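You operate a simulated robot arm through the tools that you are given. There is no shell and no other tool.

You run a simulated robot arm. Do the job below in one go: nothing can be reset, and whatever is moved stays where it is left.

JOB
Arm the pink tent card's input and turn its gain till the meter reads GOOD.
Fine: press its phantom key in for the mic, use the tone for the reading and switch the tone off after; leave the other inputs alone.

It is judged by the outcome, as a careful person would: the job done as asked, and still so three seconds after it is handed in. It fails if anything else is knocked over, pushed out of place, dropped, spilled or broken.

ROBOT AND FRAMES
A 7-joint arm with a two-finger parallel gripper, fixed in place. Base frame: the origin is at the foot of the arm, x ahead of it, y to its left, z up. Units: mm, rad, N and s.
With the tool pointing down near the work surface it reaches from about 100 to 940 mm from the base axis. Its first joint turns from -2.897 to 2.897 rad. Payload 4.4 kg.
The tool frame sits at the grasp point between the pads (the TCP): z along the fingers, y along the line on which they close. The tips reach 23 mm beyond it. The gripper opens to 94 mm. The fingers are 38 mm wide and 10 mm thick; the gripper's body (54 by 96 mm) begins 39 mm behind the TCP.
Orientation is that of the tool frame in the base frame, as a unit quaternion [w, x, y, z]. With the fingers straight down and closing along the base's y, the tool's x points along the base's -x, its y along +y and its z along -z.

CONTROLS
- The arm moves only by the tool step_arm. Its argument "motion" is a list of rows, each an object of numbers (a shift or turn left out is 0, a gripper value left out holds the last): "wx", "wy", "wz": the turn, a rotation vector about the base's x, y, z in rad; "x", "y", "z": the shift along the base's x, y, z in m; "hand": the gripper command, from -1 (shut) to 1 (fully open), values between in proportion. In form: [{"wx": .., "wy": .., "wz": .., "x": .., "y": .., "z": .., "hand": ..}, ...]. A call has 1 to 20 rows; each row shifts and turns the commanded pose from where the row before left it. Each row takes 0.2 s and may step no farther than 50 mm and 0.15 rad from the row before; otherwise, or with a gripper value out of range, the whole call is refused. Where a pose cannot be reached the arm comes as near as it can. A force on the tool above 40 N (or 10 N above the force at the start of the call, whichever is more), or a blocked arm, ends the call early, and 0.2 s more pass. Each finger travels about 108 mm/s and halts on what it meets, pressing with about 23 N; the grip force reading is that of the motor and also rises with nothing between the fingers. The clock runs only during rows and for 0.2 s after the last one: add rows that do not move to give the fingers time. The reply holds the time, the measured pose of the TCP, the force on the tool along the base axes, the opening and the grip force, in the units named above and with some noise, with the torque about the TCP (base axes, N m) and any sound that the robot's microphone picked up.
- Cameras (640 x 400 px; columns grow to the right, rows downward): "scene" is fixed at [219.8, 650.7, 1205.4]; the picture's right is [-0.65, -0.76, 0.00], its down [-0.35, 0.30, -0.89] and it looks along [0.68, -0.58, -0.46] (base axes); focal length 323 px, centre (320, 200). "wrist" rides on the gripper at [86, 16, -74] in the tool frame; the picture's right is [-0.18, 0.98, 0.00], its down [-0.58, -0.11, -0.81] and it looks along [-0.79, -0.15, 0.59] (tool axes); focal length 243 px, centre (320, 200).
- get_image(camera): a new picture of that camera. It takes no simulated time.
- locate(camera, pixels): for up to 12 pixels [column, row] of the newest picture of that camera ("zoom" is the newest enlarged one), the place [x, y, z] in the base frame of the surface seen there, good to about 2 mm. It takes no simulated time.
- inspect(camera, box): a new picture of the part [left, top, right, bottom] of that camera's present view, enlarged. It takes no simulated time.
- sign_off(): hands the job in; it is judged then, once.

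Unless the task says otherwise, let go and move clear before handing in.

The tools are called as a command line: name --argument value ..., lists and objects as JSON in quotes. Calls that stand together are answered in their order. step_arm: Moves the arm, as the interface text tells. Its arguments: {"type":"object","properties":{"motion":{"type":"array","items":{"type":"object","properties":{"wx":{"type":"number"},"wy":{"type":"number"},"wz":{"type":"number"},"x":{"type":"number"},"y":{"type":"number"},"z":{"type":"number"},"hand":{"type":"number"}}}}},"required":["motion"]} The other tools are called the same way: get_image (camera) takes a picture; locate (camera, pixels) gives the place of the surface under pixels of a picture; inspect (camera, box) takes an enlarged picture of a part of a camera's view; sign_off () hands the job in.

At the start:

```text
time_s: 0.0
ee_pos: [634.8, -30.0, 1093.0]
tool_rot: [0.0, -0.001, 1.0, 0.0]
contact_force: [-0.2, -0.1, 0.0]
torque: [0.03, -0.01, -0.02]
width: 94.2
finger_force: 0.1
```

scene: 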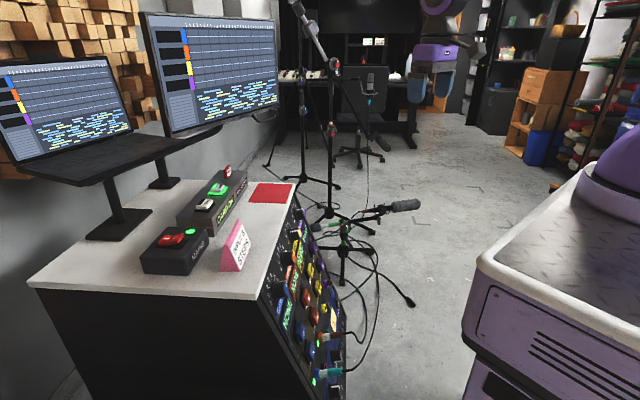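
wrist: 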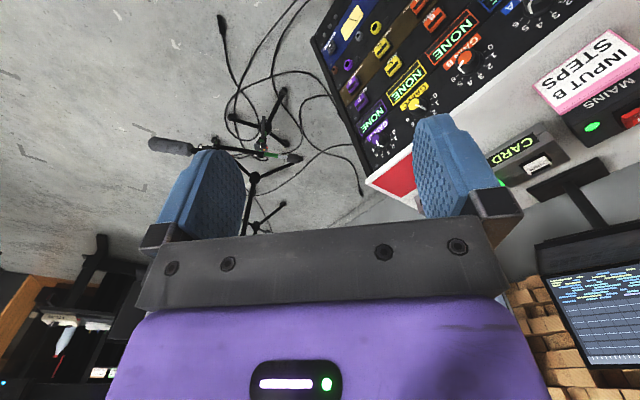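

The scene shows a desk with a pink tent card at about (236,248), labelled something like "INPUT B STEPS" in the wrist view (590,75), and a panel of coloured inputs on the desk's front. I'll zoom in on these first.

inspect --camera "scene" --box '[130, 150, 350, 290]'

inspect --camera "scene" --box '[240, 190, 380, 400]'

inspect --camera "wrist" --box '[300, 0, 640, 210]'

```text
2.86 times, centred on (240, 220) of scene
```

zoom: 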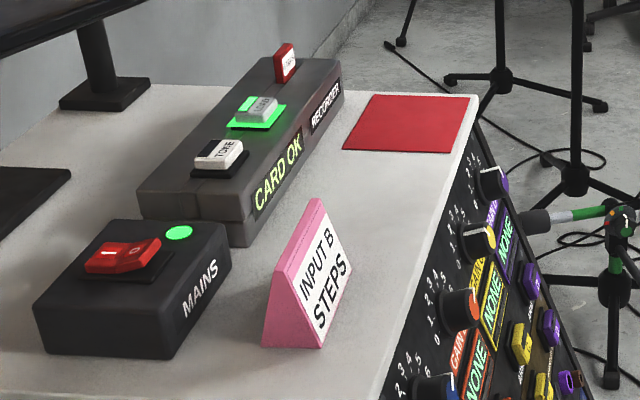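

```text
1.90 times, centred on (310, 295) of scene
```

zoom: 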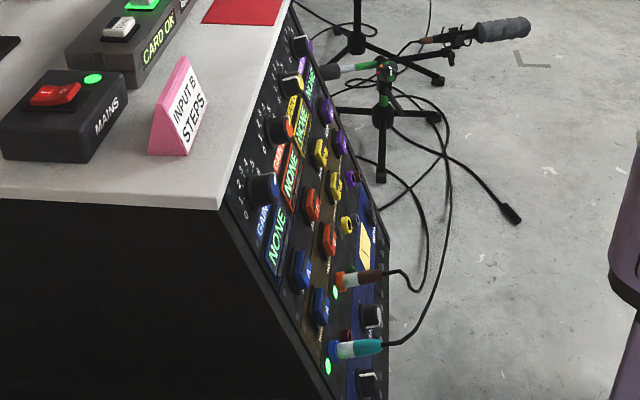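

```text
1.88 times, centred on (470, 105) of wrist
```

zoom: 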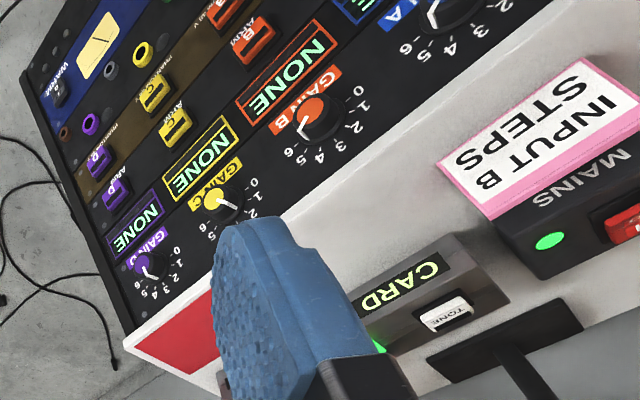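

The card reads "INPUT B / STEPS", and the B column (orange) has a gain knob, a display reading NONE, and ARM and PHANTOM keys. I'll get 3D places for the features on the desktop and the panel.

inspect --camera "scene" --box '[240, 190, 380, 400]'

locate --camera "zoom" --pixels '[[278, 129], [292, 168], [312, 204], [329, 240], [347, 280], [330, 349], [263, 185], [219, 207], [295, 3], [380, 398], [388, 240], [180, 110]]'

locate --camera "scene" --pixels '[[205, 205], [217, 190], [227, 172], [171, 239], [190, 231], [28, 282], [255, 300], [295, 179], [235, 245], [60, 180]]'

```text
1.90 times, centred on (310, 295) of scene
```

zoom: 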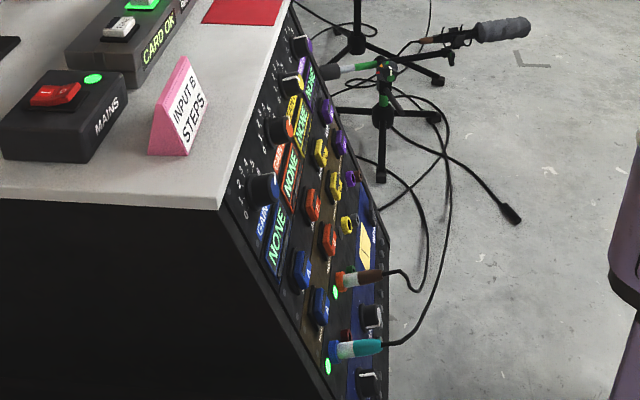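

```text
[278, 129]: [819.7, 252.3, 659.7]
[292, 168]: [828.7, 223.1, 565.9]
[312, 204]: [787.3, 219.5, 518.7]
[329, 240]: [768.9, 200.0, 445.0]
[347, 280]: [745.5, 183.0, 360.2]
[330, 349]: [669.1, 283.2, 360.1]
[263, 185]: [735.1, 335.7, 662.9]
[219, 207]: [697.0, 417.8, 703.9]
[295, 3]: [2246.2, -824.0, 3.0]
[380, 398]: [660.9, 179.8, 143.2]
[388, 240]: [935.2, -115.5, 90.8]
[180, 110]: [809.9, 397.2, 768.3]
```

```text
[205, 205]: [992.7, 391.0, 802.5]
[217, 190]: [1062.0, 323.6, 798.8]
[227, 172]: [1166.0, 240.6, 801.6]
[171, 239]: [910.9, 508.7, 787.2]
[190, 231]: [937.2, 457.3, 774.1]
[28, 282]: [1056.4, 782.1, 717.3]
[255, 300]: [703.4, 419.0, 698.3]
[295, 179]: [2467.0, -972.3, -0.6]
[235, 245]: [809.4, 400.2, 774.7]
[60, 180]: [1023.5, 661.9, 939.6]
```

The panel faces the arm along roughly (-0.7,-0.7), sloping out toward the bottom. Next I'll enlarge the B column and the desktop boxes further.

inspect --camera "scene" --box '[255, 235, 335, 285]'

inspect --camera "scene" --box '[280, 280, 360, 330]'

inspect --camera "scene" --box '[290, 325, 360, 400]'

inspect --camera "wrist" --box '[320, 0, 480, 100]'

inspect --camera "wrist" --box '[480, 80, 640, 180]'

inspect --camera "scene" --box '[170, 155, 260, 215]'

inspect --camera "scene" --box '[140, 0, 290, 140]'

```text
8.00 times, centred on (295, 260) of scene
```

zoom: 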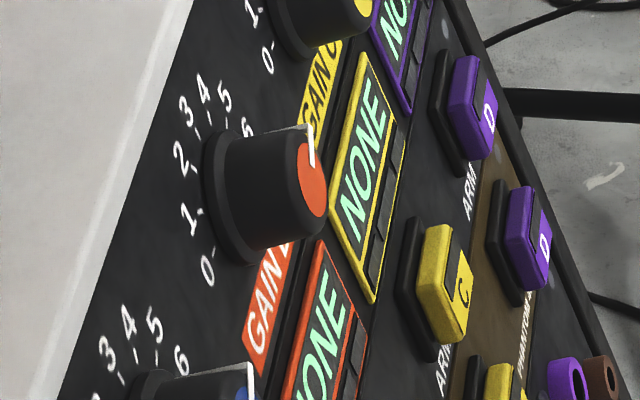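

```text
8.00 times, centred on (320, 305) of scene
```

zoom: 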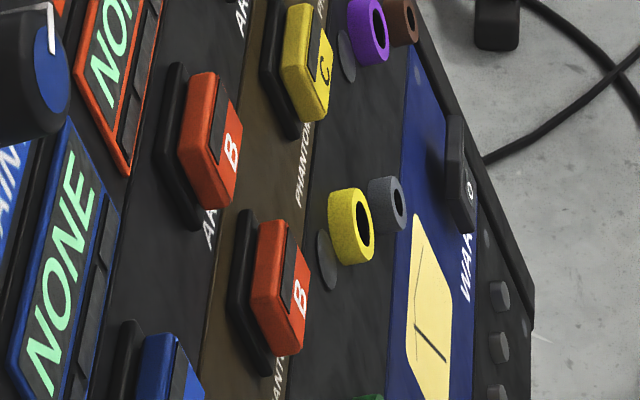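

```text
5.33 times, centred on (325, 362) of scene
```

zoom: 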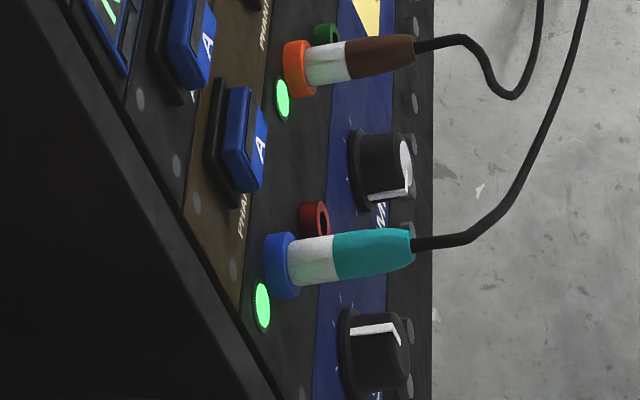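

```text
4.00 times, centred on (400, 50) of wrist
```

zoom: 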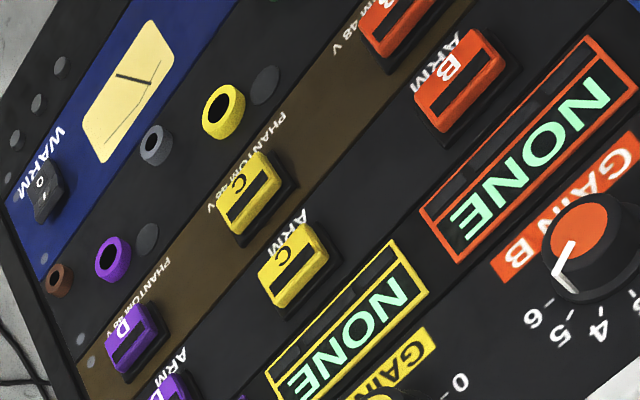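

```text
4.00 times, centred on (560, 130) of wrist
```

zoom: 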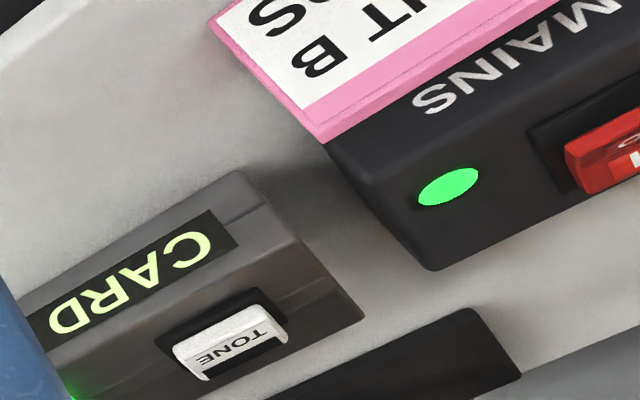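

```text
6.67 times, centred on (215, 185) of scene
```

zoom: 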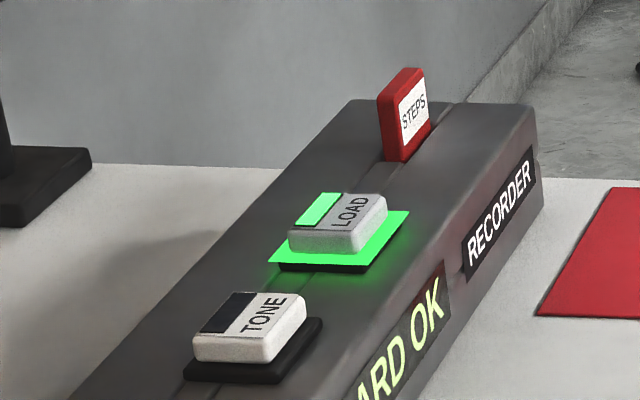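

```text
2.86 times, centred on (215, 70) of scene
```

zoom: 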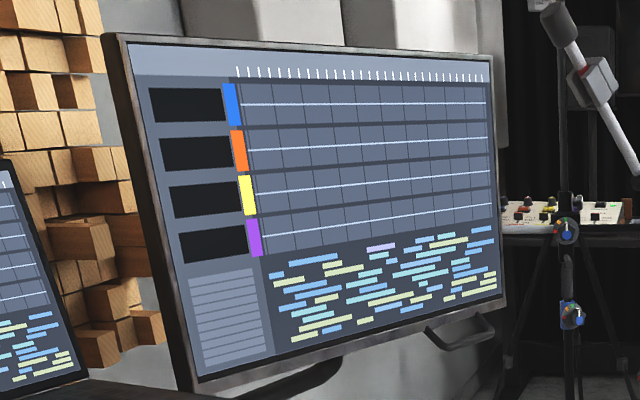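

B's knob pointer appears to sit high, and B's jack already has a plug with a green light. I'll locate what stands around the arm, along with precise key and knob points.

inspect --camera "scene" --box '[255, 235, 335, 285]'

locate --camera "zoom" --pixels '[[312, 180], [240, 130], [207, 275], [160, 330], [255, 340], [330, 300], [185, 80], [450, 130], [340, 230], [290, 390], [400, 180], [60, 380]]'

locate --camera "scene" --pixels '[[550, 220], [480, 260], [620, 180], [440, 50], [420, 90], [404, 204], [340, 235], [408, 303], [333, 66], [370, 80], [350, 130], [420, 5]]'

```text
8.00 times, centred on (295, 260) of scene
```

zoom: 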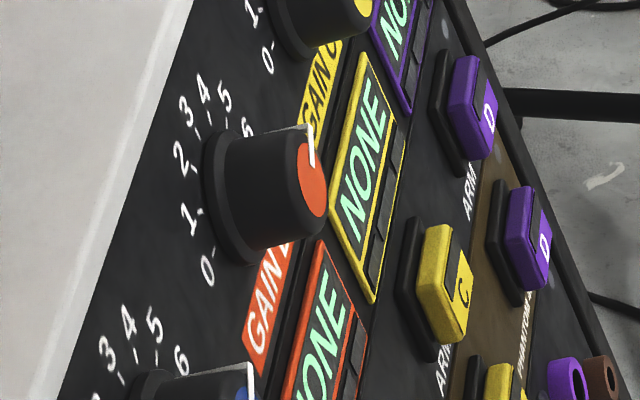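

```text
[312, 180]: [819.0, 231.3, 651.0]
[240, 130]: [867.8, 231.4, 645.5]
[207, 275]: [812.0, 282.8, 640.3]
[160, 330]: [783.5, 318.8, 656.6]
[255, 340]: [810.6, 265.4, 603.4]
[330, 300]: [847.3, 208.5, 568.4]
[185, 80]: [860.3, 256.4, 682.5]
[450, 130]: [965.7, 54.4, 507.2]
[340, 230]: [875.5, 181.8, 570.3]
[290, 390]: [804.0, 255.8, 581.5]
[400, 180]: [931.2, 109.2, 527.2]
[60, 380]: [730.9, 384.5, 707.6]
```

```text
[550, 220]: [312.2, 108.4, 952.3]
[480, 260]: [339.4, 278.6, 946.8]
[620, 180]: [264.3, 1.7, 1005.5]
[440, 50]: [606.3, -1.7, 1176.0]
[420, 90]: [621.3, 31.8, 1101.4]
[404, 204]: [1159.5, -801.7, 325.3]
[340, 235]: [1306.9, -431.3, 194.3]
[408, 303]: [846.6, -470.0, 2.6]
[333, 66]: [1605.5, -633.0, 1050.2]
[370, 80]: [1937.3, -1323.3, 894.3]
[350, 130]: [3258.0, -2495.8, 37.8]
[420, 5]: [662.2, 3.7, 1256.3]
```

The box at right has its top at z≈950, with a purple dome on it around (264,2,1005), probably the arm's mount. I'll check its shape, since that determines how far the arm can reach down the panel.

inspect --camera "scene" --box '[460, 90, 640, 400]'

locate --camera "scene" --pixels '[[600, 180], [638, 130], [638, 220], [590, 165], [560, 190], [500, 255], [600, 280], [630, 300], [480, 350], [520, 320], [585, 160], [610, 215]]'

inspect --camera "scene" --box '[380, 0, 500, 120]'

```text
1.29 times, centred on (550, 245) of scene
```

zoom: 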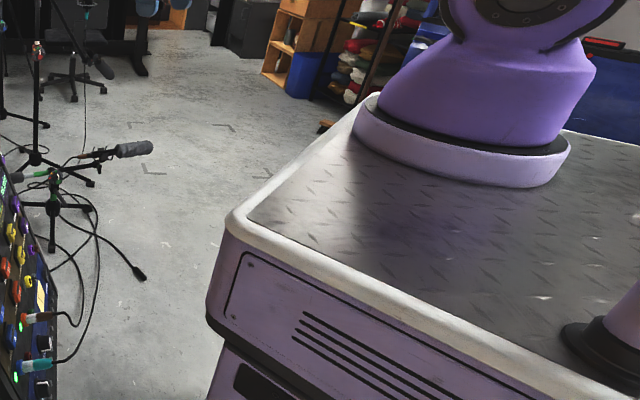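

```text
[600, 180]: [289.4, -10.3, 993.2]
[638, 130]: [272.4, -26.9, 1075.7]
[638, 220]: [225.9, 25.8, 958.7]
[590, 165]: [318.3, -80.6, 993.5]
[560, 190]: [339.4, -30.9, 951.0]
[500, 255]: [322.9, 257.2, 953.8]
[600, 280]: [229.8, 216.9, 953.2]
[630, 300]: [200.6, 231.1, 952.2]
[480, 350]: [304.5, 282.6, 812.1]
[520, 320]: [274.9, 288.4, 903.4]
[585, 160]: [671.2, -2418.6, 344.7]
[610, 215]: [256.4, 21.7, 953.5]
```

```text
3.33 times, centred on (440, 60) of scene
```

zoom: 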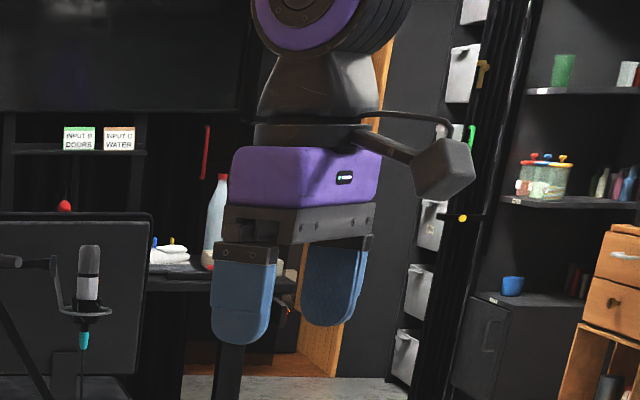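

The pink card is INPUT B; the other cards on the shelf are for D and C, so they don't apply here. I'll turn the wrist to face the panel and lower it a bit, staying well outside the desk edge, to get a closer look at the B column.

step_arm --motion '[{"wz": 0.1, "x": -0.004, "y": 0.006, "z": -0.036}, {"wz": 0.1, "x": -0.004, "y": 0.006, "z": -0.036}, {"wz": 0.1, "x": -0.004, "y": 0.006, "z": -0.036}, {"wz": 0.1, "x": -0.004, "y": 0.006, "z": -0.036}, {"wz": 0.1, "x": -0.004, "y": 0.006, "z": -0.036}, {"wz": 0.1, "x": -0.004, "y": 0.006, "z": -0.036}, {"wz": 0.1, "x": -0.004, "y": 0.006, "z": -0.036}, {"wz": 0.1, "x": -0.004, "y": 0.006, "z": -0.036}, {}]'

get_image --camera "wrist"

get_image --camera "scene"

```text
time_s: 2.0
ee_pos: [603.6, 17.6, 804.7]
tool_rot: [-0.001, -0.39, 0.921, 0.0]
contact_force: [0.9, 0.5, 1.0]
torque: [0.02, 0.02, 0.01]
width: 94.0
finger_force: 0.0
```

```text
taken
```

wrist: 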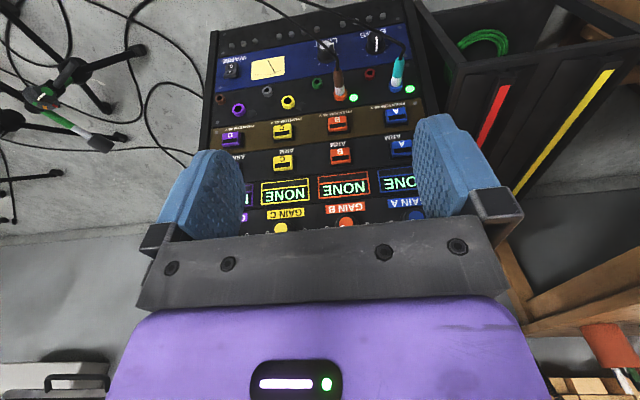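

```text
taken
```

scene: 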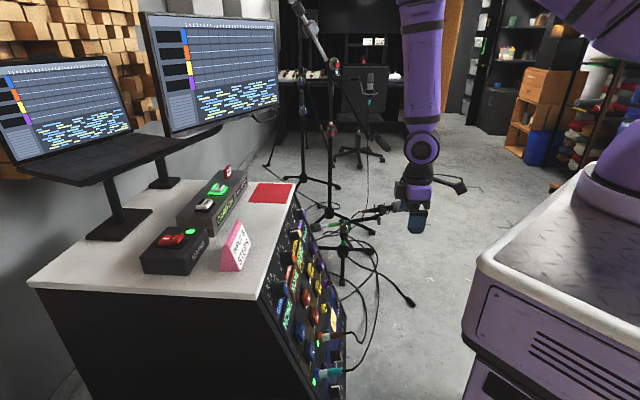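

The panel now shows upside-down in the wrist view, with B's keys at (341,155) and (339,123), its display at (345,186) and its knob at (346,222). I'll enlarge this and locate B's parts.

inspect --camera "wrist" --box '[230, 20, 430, 145]'

inspect --camera "wrist" --box '[260, 110, 420, 240]'

locate --camera "wrist" --pixels '[[341, 154], [341, 160], [338, 121], [338, 128], [310, 160], [310, 130], [311, 100], [375, 160], [374, 130], [338, 78], [340, 95], [346, 222]]'

```text
3.20 times, centred on (330, 82) of wrist
```

zoom: 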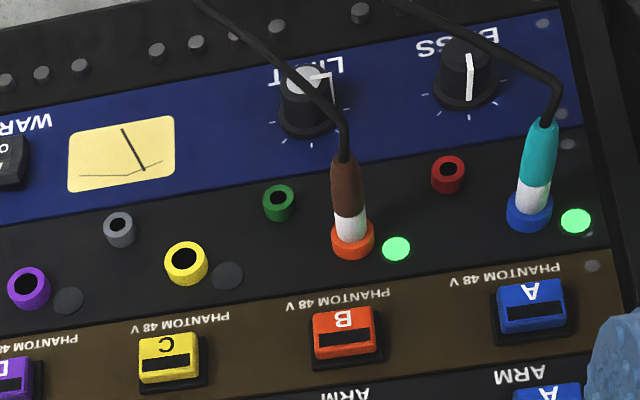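

```text
3.08 times, centred on (340, 175) of wrist
```

zoom: 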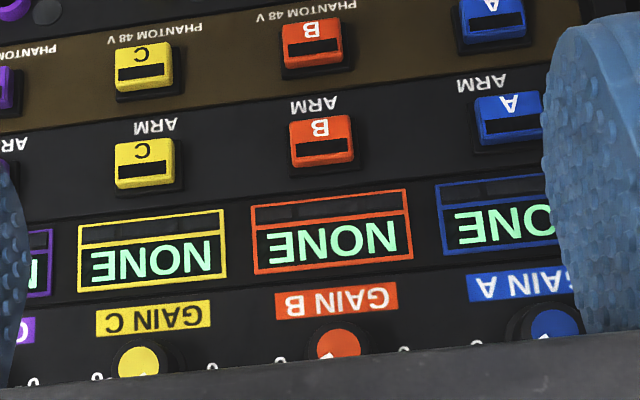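

```text
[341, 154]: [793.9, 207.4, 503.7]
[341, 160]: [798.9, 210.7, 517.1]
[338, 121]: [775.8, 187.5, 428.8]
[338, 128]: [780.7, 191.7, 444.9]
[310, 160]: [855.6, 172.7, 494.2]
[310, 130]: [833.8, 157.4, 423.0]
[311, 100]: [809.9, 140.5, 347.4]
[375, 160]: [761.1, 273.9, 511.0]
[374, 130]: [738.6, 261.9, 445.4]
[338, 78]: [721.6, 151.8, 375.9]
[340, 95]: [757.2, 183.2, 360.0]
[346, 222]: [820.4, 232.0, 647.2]
```

All four columns fit one plane with normal ≈(-0.655,-0.674,0.342), and the B key tops sit 20 mm proud at h≈425. I'll check how far the B plug and cable stick out, and where the arm's links are.

inspect --camera "wrist" --box '[230, 0, 430, 125]'

locate --camera "zoom" --pixels '[[352, 305], [350, 255], [347, 220], [345, 190], [300, 130], [240, 80], [545, 205], [550, 165], [270, 265], [308, 150]]'

locate --camera "scene" --pixels '[[421, 20], [421, 80], [421, 148], [415, 175], [418, 205], [415, 222], [455, 187], [400, 188], [600, 20], [630, 170]]'

inspect --camera "scene" --box '[340, 100, 500, 260]'

```text
3.20 times, centred on (330, 62) of wrist
```

zoom: 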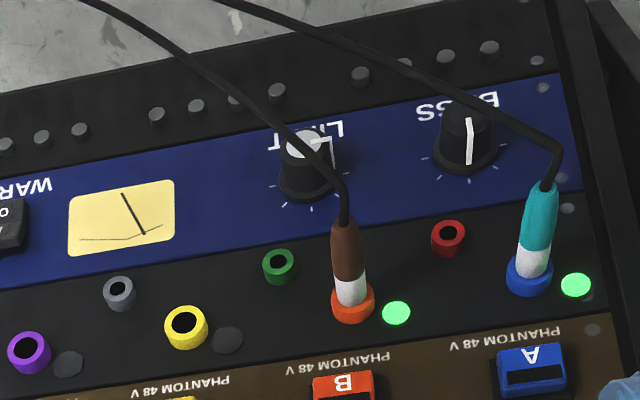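

```text
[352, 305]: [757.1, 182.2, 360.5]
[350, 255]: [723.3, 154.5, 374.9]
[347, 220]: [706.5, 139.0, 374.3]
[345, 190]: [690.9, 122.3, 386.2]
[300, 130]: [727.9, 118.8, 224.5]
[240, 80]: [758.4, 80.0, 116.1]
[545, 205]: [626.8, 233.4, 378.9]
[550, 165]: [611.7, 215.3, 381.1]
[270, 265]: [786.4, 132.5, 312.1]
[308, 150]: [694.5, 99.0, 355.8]
```

```text
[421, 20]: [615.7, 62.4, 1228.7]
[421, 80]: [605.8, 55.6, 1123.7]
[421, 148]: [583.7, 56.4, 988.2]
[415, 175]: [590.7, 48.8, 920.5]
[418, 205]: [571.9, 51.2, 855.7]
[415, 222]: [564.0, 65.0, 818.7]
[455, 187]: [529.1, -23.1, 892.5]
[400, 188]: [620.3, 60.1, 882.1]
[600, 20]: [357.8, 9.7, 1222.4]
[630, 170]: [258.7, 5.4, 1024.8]
```

```text
2.50 times, centred on (420, 180) of scene
```

zoom: 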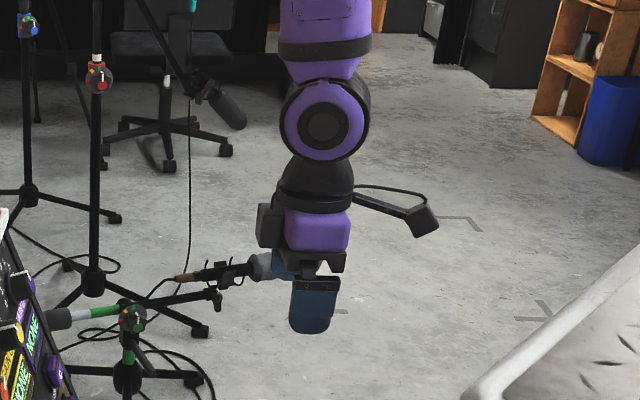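

B's plug sticks out to about 105 mm at u≈560, which would put a camera slung below the gripper in its way at the phantom key. So I'll tilt the tool to face the panel at a standoff, close the fingers, and then roll the camera to the side.

step_arm --motion '[{"wx": 0.0973, "wy": -0.0946, "x": 0.0044, "y": 0.0039, "z": -0.0247, "hand": -1}, {"wx": 0.0973, "wy": -0.0946, "x": 0.0044, "y": 0.0039, "z": -0.0247}, {"wx": 0.0973, "wy": -0.0946, "x": 0.0044, "y": 0.0039, "z": -0.0247}, {"wx": 0.0973, "wy": -0.0946, "x": 0.0044, "y": 0.0039, "z": -0.0247}, {"wx": 0.0973, "wy": -0.0946, "x": 0.0044, "y": 0.0039, "z": -0.0247}, {"wx": 0.0973, "wy": -0.0946, "x": 0.0044, "y": 0.0039, "z": -0.0247}, {"wx": 0.0973, "wy": -0.0946, "x": 0.0044, "y": 0.0039, "z": -0.0247}, {"wx": 0.0973, "wy": -0.0946, "x": 0.0044, "y": 0.0039, "z": -0.0247}, {"wx": 0.0973, "wy": -0.0946, "x": 0.0044, "y": 0.0039, "z": -0.0247}, {}]'

get_image --camera "scene"

get_image --camera "wrist"

```text
time_s: 4.2
ee_pos: [641.5, 54.7, 581.3]
tool_rot: [0.528, -0.32, 0.755, 0.223]
contact_force: [-0.1, 0.0, 0.0]
torque: [0.03, 0.02, -0.01]
width: 0.1
finger_force: 23.1
```

```text
taken
```

scene: 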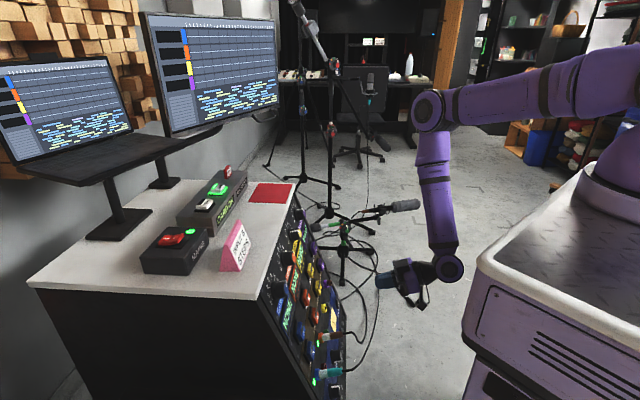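

```text
taken
```

wrist: 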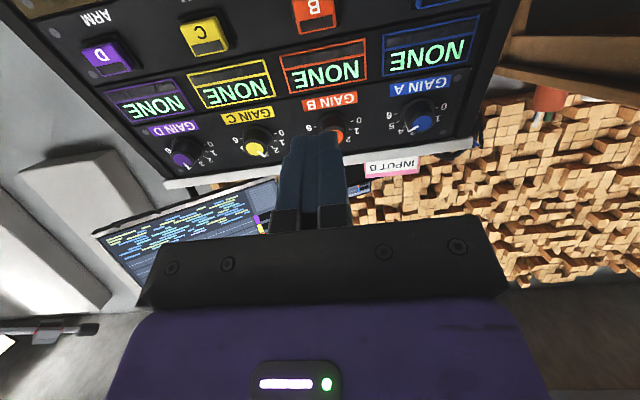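

The tool now points square at the panel, and the far face of the card also reads "INPUT B". I'll check the dial and then roll the camera to the left side.

inspect --camera "wrist" --box '[240, 80, 450, 190]'

step_arm --motion '[{"wx": 0.0935, "wy": 0.0962, "wz": -0.0488}, {"wx": 0.0935, "wy": 0.0962, "wz": -0.0488}, {"wx": 0.0935, "wy": 0.0962, "wz": -0.0488}, {"wx": 0.0935, "wy": 0.0962, "wz": -0.0488}, {"wx": 0.0935, "wy": 0.0962, "wz": -0.0488}, {"wx": 0.0935, "wy": 0.0962, "wz": -0.0488}, {"wx": 0.0935, "wy": 0.0962, "wz": -0.0488}, {"wx": 0.0935, "wy": 0.0962, "wz": -0.0488}, {"wx": 0.0935, "wy": 0.0962, "wz": -0.0488}, {"wx": 0.0935, "wy": 0.0962, "wz": -0.0488}, {"wx": 0.0935, "wy": 0.0962, "wz": -0.0488}, {}]'

get_image --camera "wrist"

get_image --camera "scene"

```text
3.05 times, centred on (345, 135) of wrist
```

zoom: 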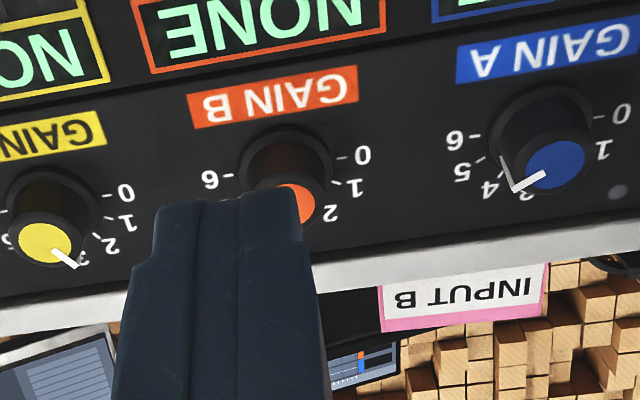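

```text
time_s: 6.8
ee_pos: [641.6, 53.7, 584.1]
tool_rot: [0.217, 0.308, 0.759, 0.532]
contact_force: [0.6, -0.7, -1.1]
torque: [-0.02, 0.03, 0.02]
width: 0.1
finger_force: 22.8
```

```text
taken
```

wrist: 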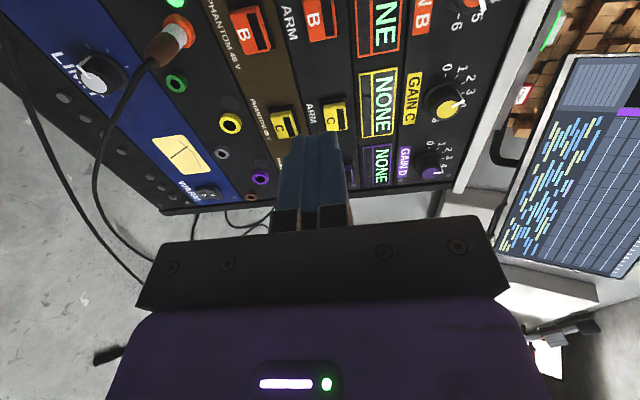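

```text
taken
```

scene: 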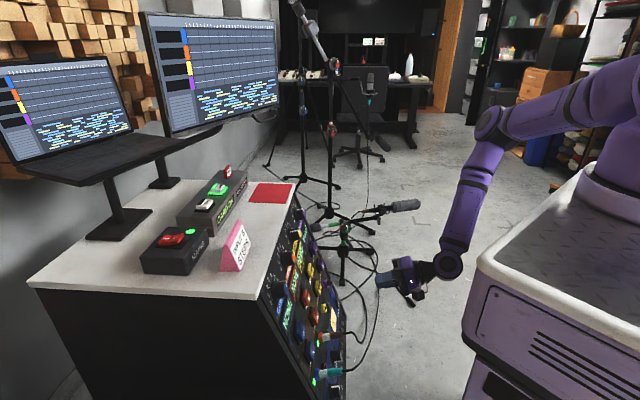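

ARM B is at (320,20) and PHANTOM B at (250,30) in this view. I'll re-measure both from here before pressing.

inspect --camera "wrist" --box '[200, 0, 400, 120]'

locate --camera "zoom" --pixels '[[347, 60], [365, 25], [335, 75], [373, 90], [135, 100], [175, 95], [160, 65], [170, 140], [490, 210], [430, 200], [260, 200], [300, 330]]'

```text
3.20 times, centred on (300, 60) of wrist
```

zoom: 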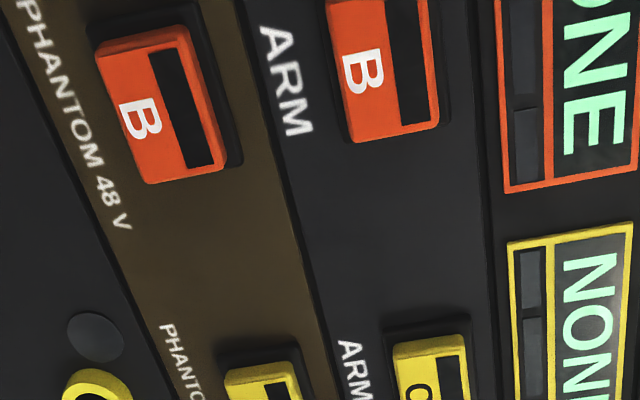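

```text
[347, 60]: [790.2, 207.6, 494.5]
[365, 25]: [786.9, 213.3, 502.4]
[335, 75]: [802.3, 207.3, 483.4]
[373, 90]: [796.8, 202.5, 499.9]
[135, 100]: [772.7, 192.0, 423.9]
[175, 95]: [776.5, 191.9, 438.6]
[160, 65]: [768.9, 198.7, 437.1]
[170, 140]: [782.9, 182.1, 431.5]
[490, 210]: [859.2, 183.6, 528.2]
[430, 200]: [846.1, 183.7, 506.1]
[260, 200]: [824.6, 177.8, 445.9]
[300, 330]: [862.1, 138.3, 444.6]
```

Measurements agree: ARM B is centred at h≈424.5, u≈714, and PHANTOM B at u≈639. I'll advance to about 10 mm in front of ARM B.

step_arm --motion '[{"x": 0.0262, "y": 0.0264, "z": -0.0135}, {"x": 0.0262, "y": 0.0264, "z": -0.0135}, {"x": 0.0262, "y": 0.0264, "z": -0.0135}, {"x": 0.0262, "y": 0.0264, "z": -0.0135}, {"x": 0.0131, "y": 0.0132, "z": -0.0068}, {"x": 0.0131, "y": 0.0132, "z": -0.0068}, {}]'

get_image --camera "wrist"

inspect --camera "scene" --box '[260, 230, 380, 310]'

```text
time_s: 8.4
ee_pos: [773.1, 187.0, 513.5]
tool_rot: [0.215, 0.308, 0.759, 0.532]
contact_force: [-0.8, -0.2, -0.4]
torque: [0.0, -0.01, -0.04]
width: 0.0
finger_force: 22.8
```

```text
taken
```

wrist: 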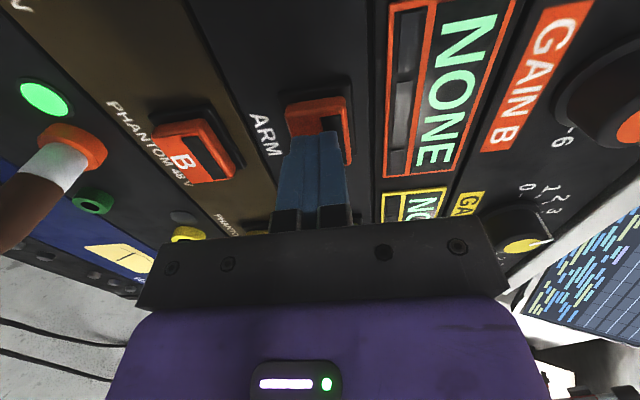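

```text
5.00 times, centred on (320, 270) of scene
```

zoom: 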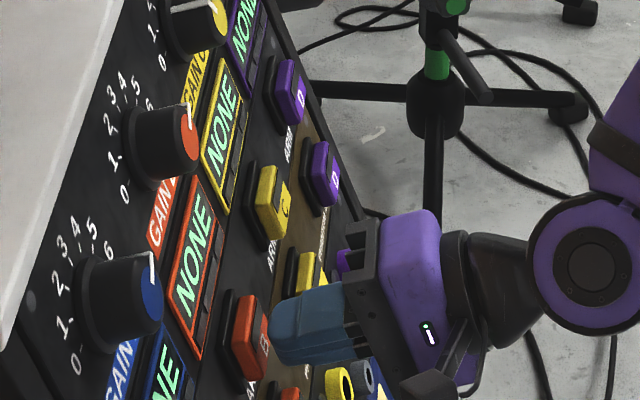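

The tips are about 8 mm off ARM B's face and centred on it. I'll press gently in small steps and watch the force.

step_arm --motion '[{"x": 0.0026, "y": 0.0027, "z": -0.0014}, {"x": 0.0026, "y": 0.0027, "z": -0.0014}, {"x": 0.0013, "y": 0.0013, "z": -0.0007}, {"x": 0.0013, "y": 0.0013, "z": -0.0007}, {"x": 0.0013, "y": 0.0013, "z": -0.0007}]'

inspect --camera "scene" --box '[260, 230, 380, 310]'

```text
time_s: 9.6
ee_pos: [781.0, 194.9, 510.4]
tool_rot: [0.216, 0.309, 0.758, 0.532]
contact_force: [-1.7, -2.1, 1.4]
torque: [0.0, -0.04, -0.06]
width: 0.1
finger_force: 23.1
heard: click
```

```text
5.00 times, centred on (320, 270) of scene
```

zoom: 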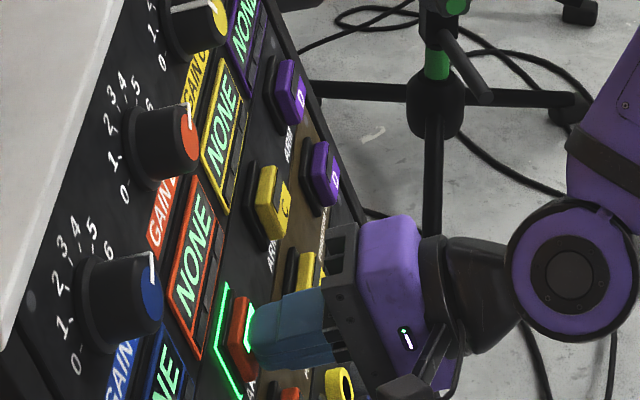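

A click was heard and ARM B's surround and strip lit green. I'll back straight off and check that it stays lit.

step_arm --motion '[{"x": -0.0131, "y": -0.0135, "z": 0.0068}, {"x": -0.0131, "y": -0.0135, "z": 0.0068}, {"x": -0.0131, "y": -0.0135, "z": 0.0068}, {}]'

get_image --camera "wrist"

inspect --camera "scene" --box '[260, 230, 380, 310]'

```text
time_s: 10.6
ee_pos: [742.0, 155.5, 532.6]
tool_rot: [0.216, 0.307, 0.759, 0.532]
contact_force: [-0.3, 0.6, 0.1]
torque: [0.0, -0.01, 0.03]
width: 0.0
finger_force: 23.0
```

```text
taken
```

wrist: 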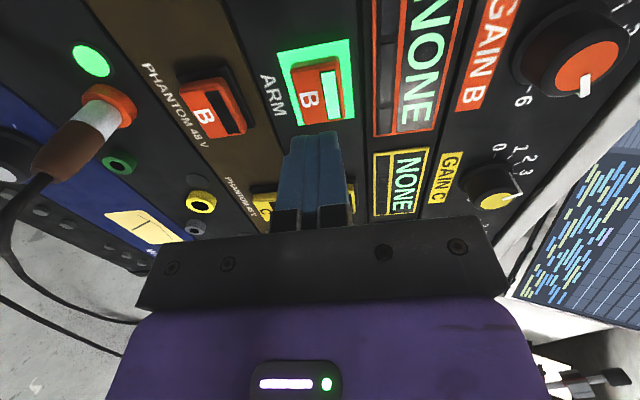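

```text
5.00 times, centred on (320, 270) of scene
```

zoom: 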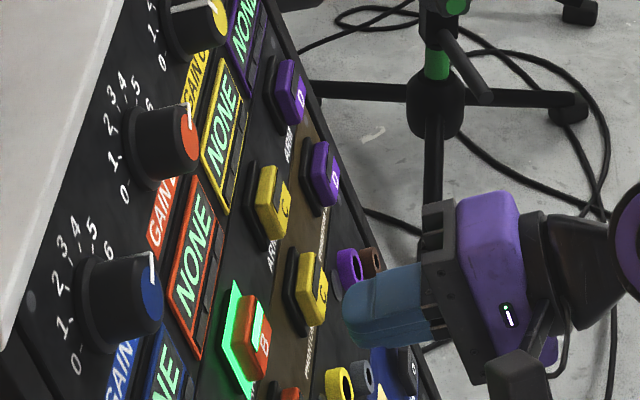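

ARM B is latched and lit. Next I'll slide down along the panel to PHANTOM B, staying slightly above its centre to keep clear of the plug, and approach it.

step_arm --motion '[{"x": -0.0059, "y": -0.0061, "z": -0.0233}, {"x": -0.0059, "y": -0.0061, "z": -0.0233}, {"x": -0.0059, "y": -0.0061, "z": -0.0233}, {"x": 0.0105, "y": 0.0108, "z": -0.0055}, {"x": 0.0105, "y": 0.0108, "z": -0.0055}, {"x": 0.0098, "y": 0.0101, "z": -0.0051}, {}]'

get_image --camera "wrist"

inspect --camera "scene" --box '[270, 260, 390, 340]'

```text
time_s: 12.2
ee_pos: [755.6, 167.5, 444.7]
tool_rot: [0.216, 0.307, 0.759, 0.532]
contact_force: [0.4, 0.4, -0.7]
torque: [0.0, -0.02, -0.03]
width: 0.0
finger_force: 22.7
```

```text
taken
```

wrist: 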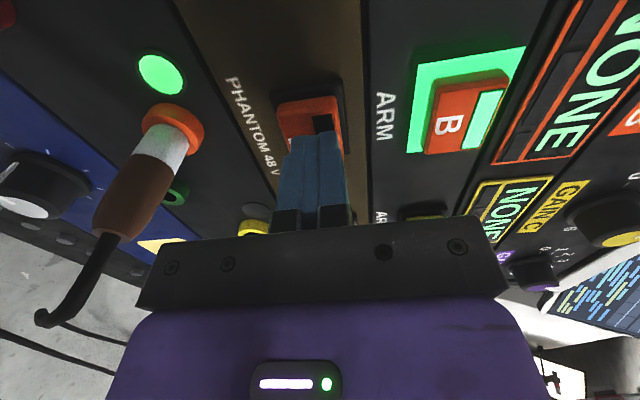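

```text
5.00 times, centred on (330, 300) of scene
```

zoom: 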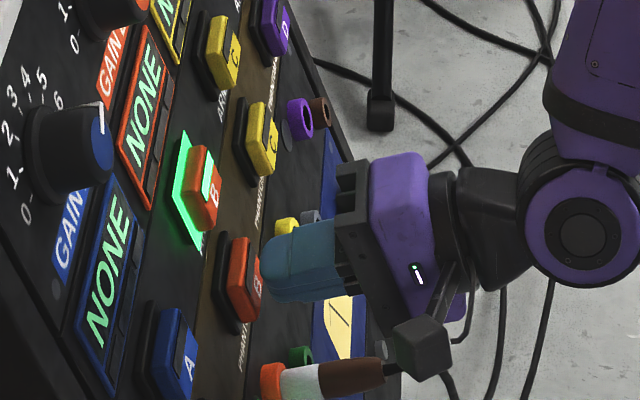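

The tips are centred on PHANTOM B about 9 mm off it, and the plug is clear to the side. I'll press the same way as before.

step_arm --motion '[{"x": 0.0026, "y": 0.0027, "z": -0.0014}, {"x": 0.0026, "y": 0.0027, "z": -0.0014}, {"x": 0.0013, "y": 0.0013, "z": -0.0007}, {"x": 0.0013, "y": 0.0013, "z": -0.0007}, {"x": 0.0013, "y": 0.0013, "z": -0.0007}]'

inspect --camera "scene" --box '[270, 260, 390, 340]'

```text
time_s: 13.4
ee_pos: [765.7, 177.6, 439.5]
tool_rot: [0.216, 0.307, 0.759, 0.531]
contact_force: [-2.0, -2.7, 2.3]
torque: [0.0, -0.1, -0.06]
width: 0.4
finger_force: 22.8
heard: click
```

```text
5.00 times, centred on (330, 300) of scene
```

zoom: 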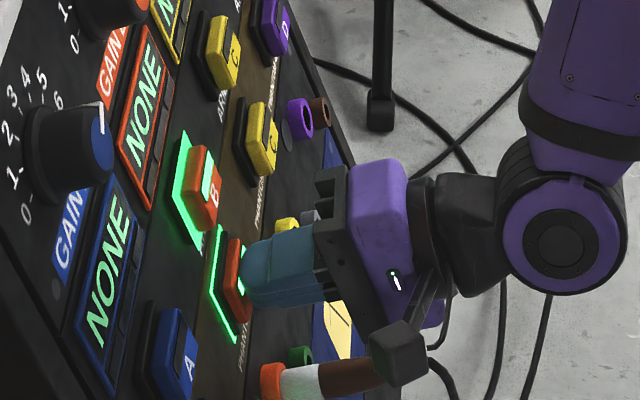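

A click was heard and PHANTOM B's surround lit green. I'll retreat along the normal and check.

step_arm --motion '[{"x": -0.0131, "y": -0.0135, "z": 0.0068}, {"x": -0.0131, "y": -0.0135, "z": 0.0068}, {"x": -0.0131, "y": -0.0135, "z": 0.0068}, {"x": -0.0131, "y": -0.0135, "z": 0.0068}, {"x": -0.0262, "y": -0.027, "z": 0.0137}, {"x": -0.0262, "y": -0.027, "z": 0.0137}, {}]'

get_image --camera "wrist"

get_image --camera "scene"

```text
time_s: 15.0
ee_pos: [661.9, 69.0, 494.0]
tool_rot: [0.216, 0.307, 0.759, 0.532]
contact_force: [0.5, -0.6, 1.5]
torque: [0.03, -0.04, 0.01]
width: 0.0
finger_force: 22.9
```

```text
taken
```

wrist: 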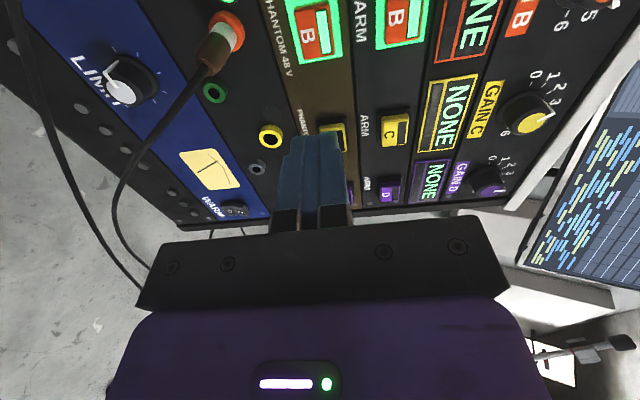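

```text
taken
```

scene: 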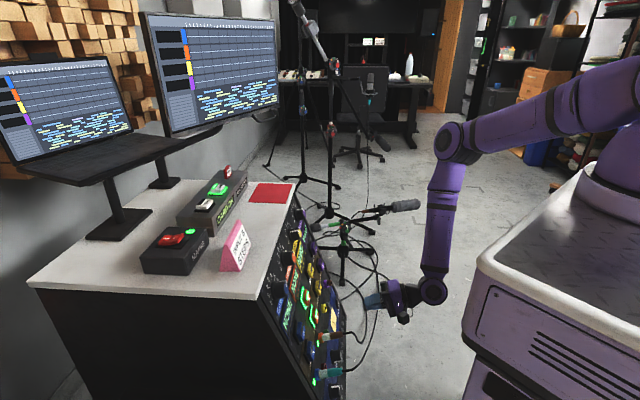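

Both B keys show green. Now for the TONE key on the recorder; I'll measure its face and surroundings.

inspect --camera "scene" --box '[170, 160, 260, 216]'

locate --camera "zoom" --pixels '[[225, 320], [265, 320], [240, 345], [290, 325], [180, 300], [330, 250], [300, 350], [320, 395], [440, 200], [100, 390], [180, 395], [345, 225]]'

inspect --camera "scene" --box '[130, 160, 270, 280]'

locate --camera "scene" --pixels '[[240, 222], [221, 270], [249, 262], [238, 230], [270, 120], [275, 20], [160, 135], [215, 130], [165, 180], [120, 220], [150, 240], [205, 240]]'

```text
7.11 times, centred on (215, 188) of scene
```

zoom: 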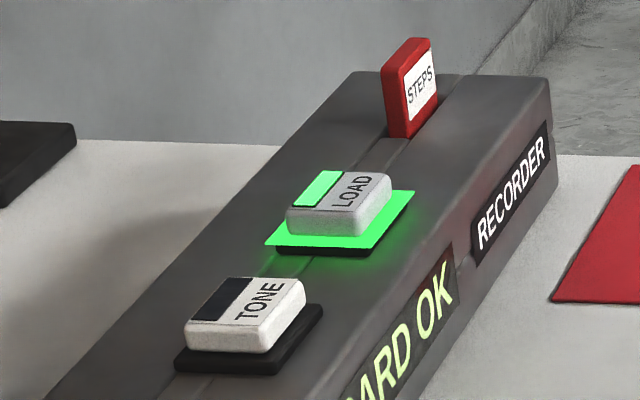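

```text
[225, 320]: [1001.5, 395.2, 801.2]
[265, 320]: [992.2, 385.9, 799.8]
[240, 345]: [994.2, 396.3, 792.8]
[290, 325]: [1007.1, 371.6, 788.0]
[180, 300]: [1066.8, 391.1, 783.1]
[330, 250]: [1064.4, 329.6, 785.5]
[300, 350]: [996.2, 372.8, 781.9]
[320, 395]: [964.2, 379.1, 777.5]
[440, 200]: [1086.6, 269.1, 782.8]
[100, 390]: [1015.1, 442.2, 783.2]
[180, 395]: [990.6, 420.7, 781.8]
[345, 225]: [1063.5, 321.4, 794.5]
```

```text
3.33 times, centred on (200, 220) of scene
```

zoom: 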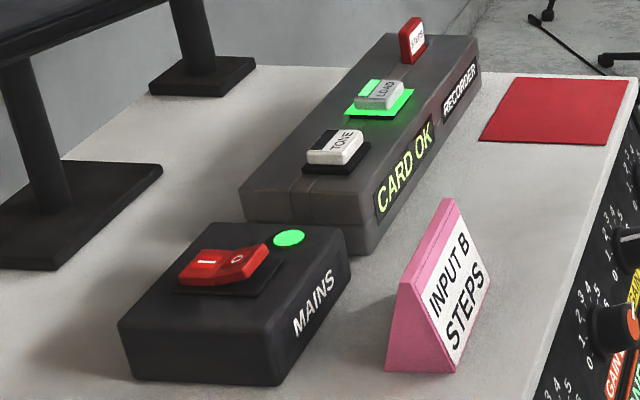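

```text
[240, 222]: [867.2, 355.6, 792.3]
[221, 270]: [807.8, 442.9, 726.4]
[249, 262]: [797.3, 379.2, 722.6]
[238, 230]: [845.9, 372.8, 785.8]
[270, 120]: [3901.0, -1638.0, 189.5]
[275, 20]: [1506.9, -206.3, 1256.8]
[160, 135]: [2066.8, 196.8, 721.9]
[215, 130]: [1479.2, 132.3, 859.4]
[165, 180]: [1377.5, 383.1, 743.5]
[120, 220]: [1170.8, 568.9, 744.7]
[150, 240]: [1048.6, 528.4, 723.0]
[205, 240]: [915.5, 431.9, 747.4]
```

The TONE key top centre is at about (996,391,801), with the recorder top at z≈782. I'll rise well above the desk while tipping the tool back toward vertical.

step_arm --motion '[{"wx": -0.0502, "wy": 0.0488, "z": 0.046}, {"wx": -0.0502, "wy": 0.0488, "z": 0.046}, {"wx": -0.0502, "wy": 0.0488, "z": 0.046}, {"wx": -0.0502, "wy": 0.0488, "z": 0.046}, {"wx": -0.0502, "wy": 0.0488, "z": 0.046}, {"wx": -0.0502, "wy": 0.0488, "z": 0.046}, {"wx": -0.0502, "wy": 0.0488, "z": 0.046}, {"wx": -0.0502, "wy": 0.0488, "z": 0.046}, {"wx": -0.0502, "wy": 0.0488, "z": 0.046}, {"wx": -0.0502, "wy": 0.0488, "z": 0.046}, {}]'

get_image --camera "scene"

get_image --camera "wrist"

```text
time_s: 17.4
ee_pos: [658.6, 67.8, 955.9]
tool_rot: [0.096, 0.363, 0.895, 0.239]
contact_force: [0.2, 0.0, 0.0]
torque: [0.0, 0.03, -0.02]
width: 0.0
finger_force: 23.0
```

```text
taken
```

scene: 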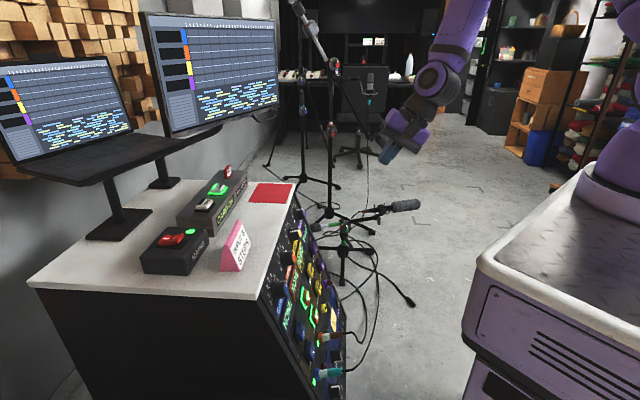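

```text
taken
```

wrist: 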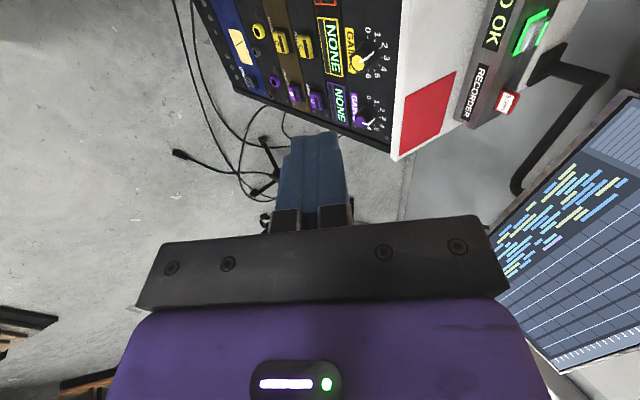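

The arm is clear above the desk. Before going over I'll check where the laptop tray and the monitor edges lie.

locate --camera "scene" --pixels '[[160, 146], [190, 138], [120, 160], [210, 130], [220, 127], [105, 60], [130, 125], [265, 115], [150, 60], [185, 145]]'

step_arm --motion '[{"x": 0.0311, "y": 0.0297, "z": -0.0016}, {"x": 0.0311, "y": 0.0297, "z": -0.0016}, {"x": 0.0311, "y": 0.0297, "z": -0.0016}, {"x": 0.0311, "y": 0.0297, "z": -0.0016}, {"x": 0.0311, "y": 0.0297, "z": -0.0016}, {}]'

get_image --camera "scene"

get_image --camera "wrist"

```text
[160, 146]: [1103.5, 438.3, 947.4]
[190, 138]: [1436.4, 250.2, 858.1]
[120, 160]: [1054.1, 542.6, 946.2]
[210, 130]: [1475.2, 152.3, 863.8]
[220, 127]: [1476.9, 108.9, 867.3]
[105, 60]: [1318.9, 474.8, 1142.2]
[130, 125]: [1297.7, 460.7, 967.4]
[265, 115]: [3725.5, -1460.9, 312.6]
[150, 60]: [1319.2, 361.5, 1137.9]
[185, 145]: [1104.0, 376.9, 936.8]
```

```text
time_s: 18.8
ee_pos: [817.3, 218.5, 944.6]
tool_rot: [0.096, 0.363, 0.896, 0.238]
contact_force: [0.4, 0.1, 0.4]
torque: [0.02, 0.0, -0.01]
width: 0.0
finger_force: 22.9
```

```text
taken
```

scene: 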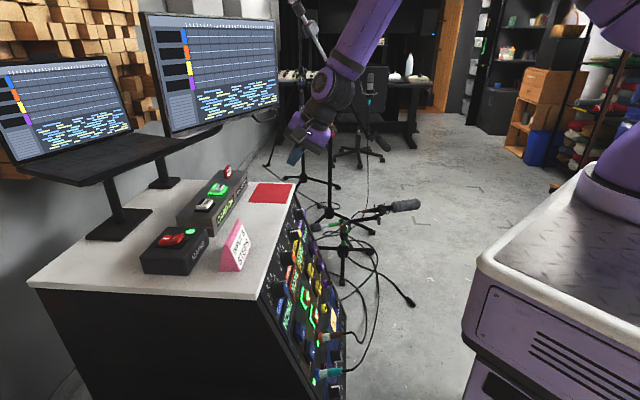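

```text
taken
```

wrist: 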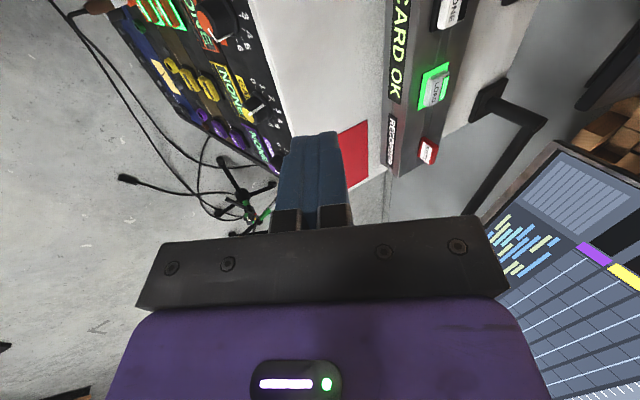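

The laptop tray's nearest corner is about (1104,377,937), some 100 mm beyond the tilted hand's path. I'll continue to a hover above TONE.

step_arm --motion '[{"x": 0.0306, "y": 0.0293, "z": -0.005}, {"x": 0.0306, "y": 0.0293, "z": -0.005}, {"x": 0.0306, "y": 0.0293, "z": -0.005}, {"x": 0.0306, "y": 0.0293, "z": -0.005}, {"x": 0.0306, "y": 0.0293, "z": -0.005}, {}]'

get_image --camera "scene"

get_image --camera "wrist"

```text
time_s: 20.2
ee_pos: [969.2, 363.8, 921.8]
tool_rot: [0.097, 0.363, 0.896, 0.239]
contact_force: [0.9, 0.1, 0.4]
torque: [-0.03, 0.0, -0.02]
width: 0.0
finger_force: 22.8
```

```text
taken
```

scene: 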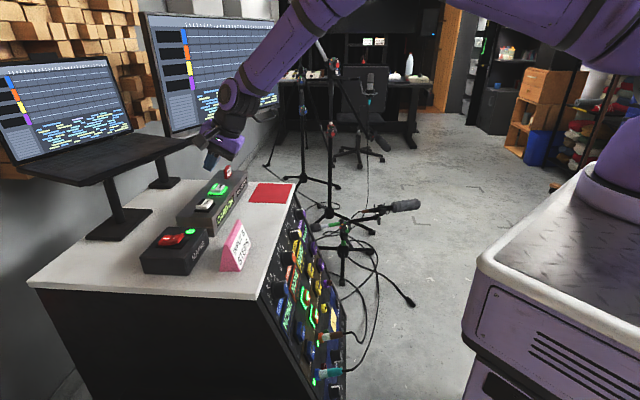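

```text
taken
```

wrist: 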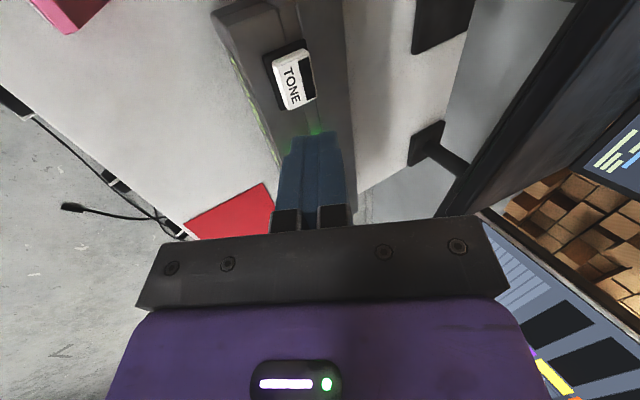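

The hover pose is reached, and TONE shows at (292,80) in the wrist view. I'll pin down its face from here.

inspect --camera "wrist" --box '[220, 20, 380, 140]'

locate --camera "wrist" --pixels '[[292, 80], [285, 68], [300, 92], [283, 85], [305, 75], [320, 60], [265, 45], [340, 100], [590, 60], [470, 190]]'

```text
3.33 times, centred on (300, 80) of wrist
```

zoom: 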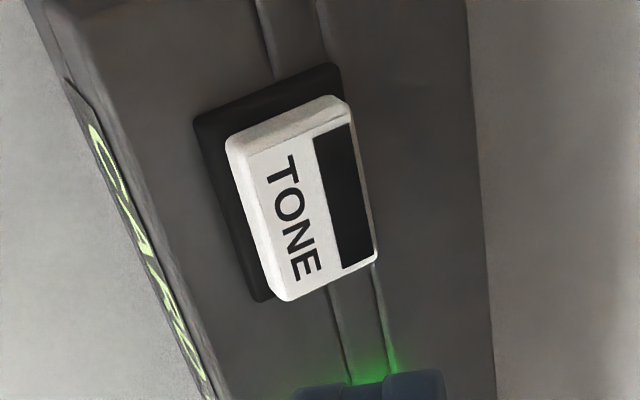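

```text
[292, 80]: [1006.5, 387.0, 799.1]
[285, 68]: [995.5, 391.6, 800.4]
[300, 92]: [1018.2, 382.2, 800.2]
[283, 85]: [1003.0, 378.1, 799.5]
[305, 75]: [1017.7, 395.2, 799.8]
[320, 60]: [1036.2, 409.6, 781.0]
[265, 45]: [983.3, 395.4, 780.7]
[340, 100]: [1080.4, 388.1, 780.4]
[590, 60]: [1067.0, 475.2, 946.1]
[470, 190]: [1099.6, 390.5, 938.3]
```

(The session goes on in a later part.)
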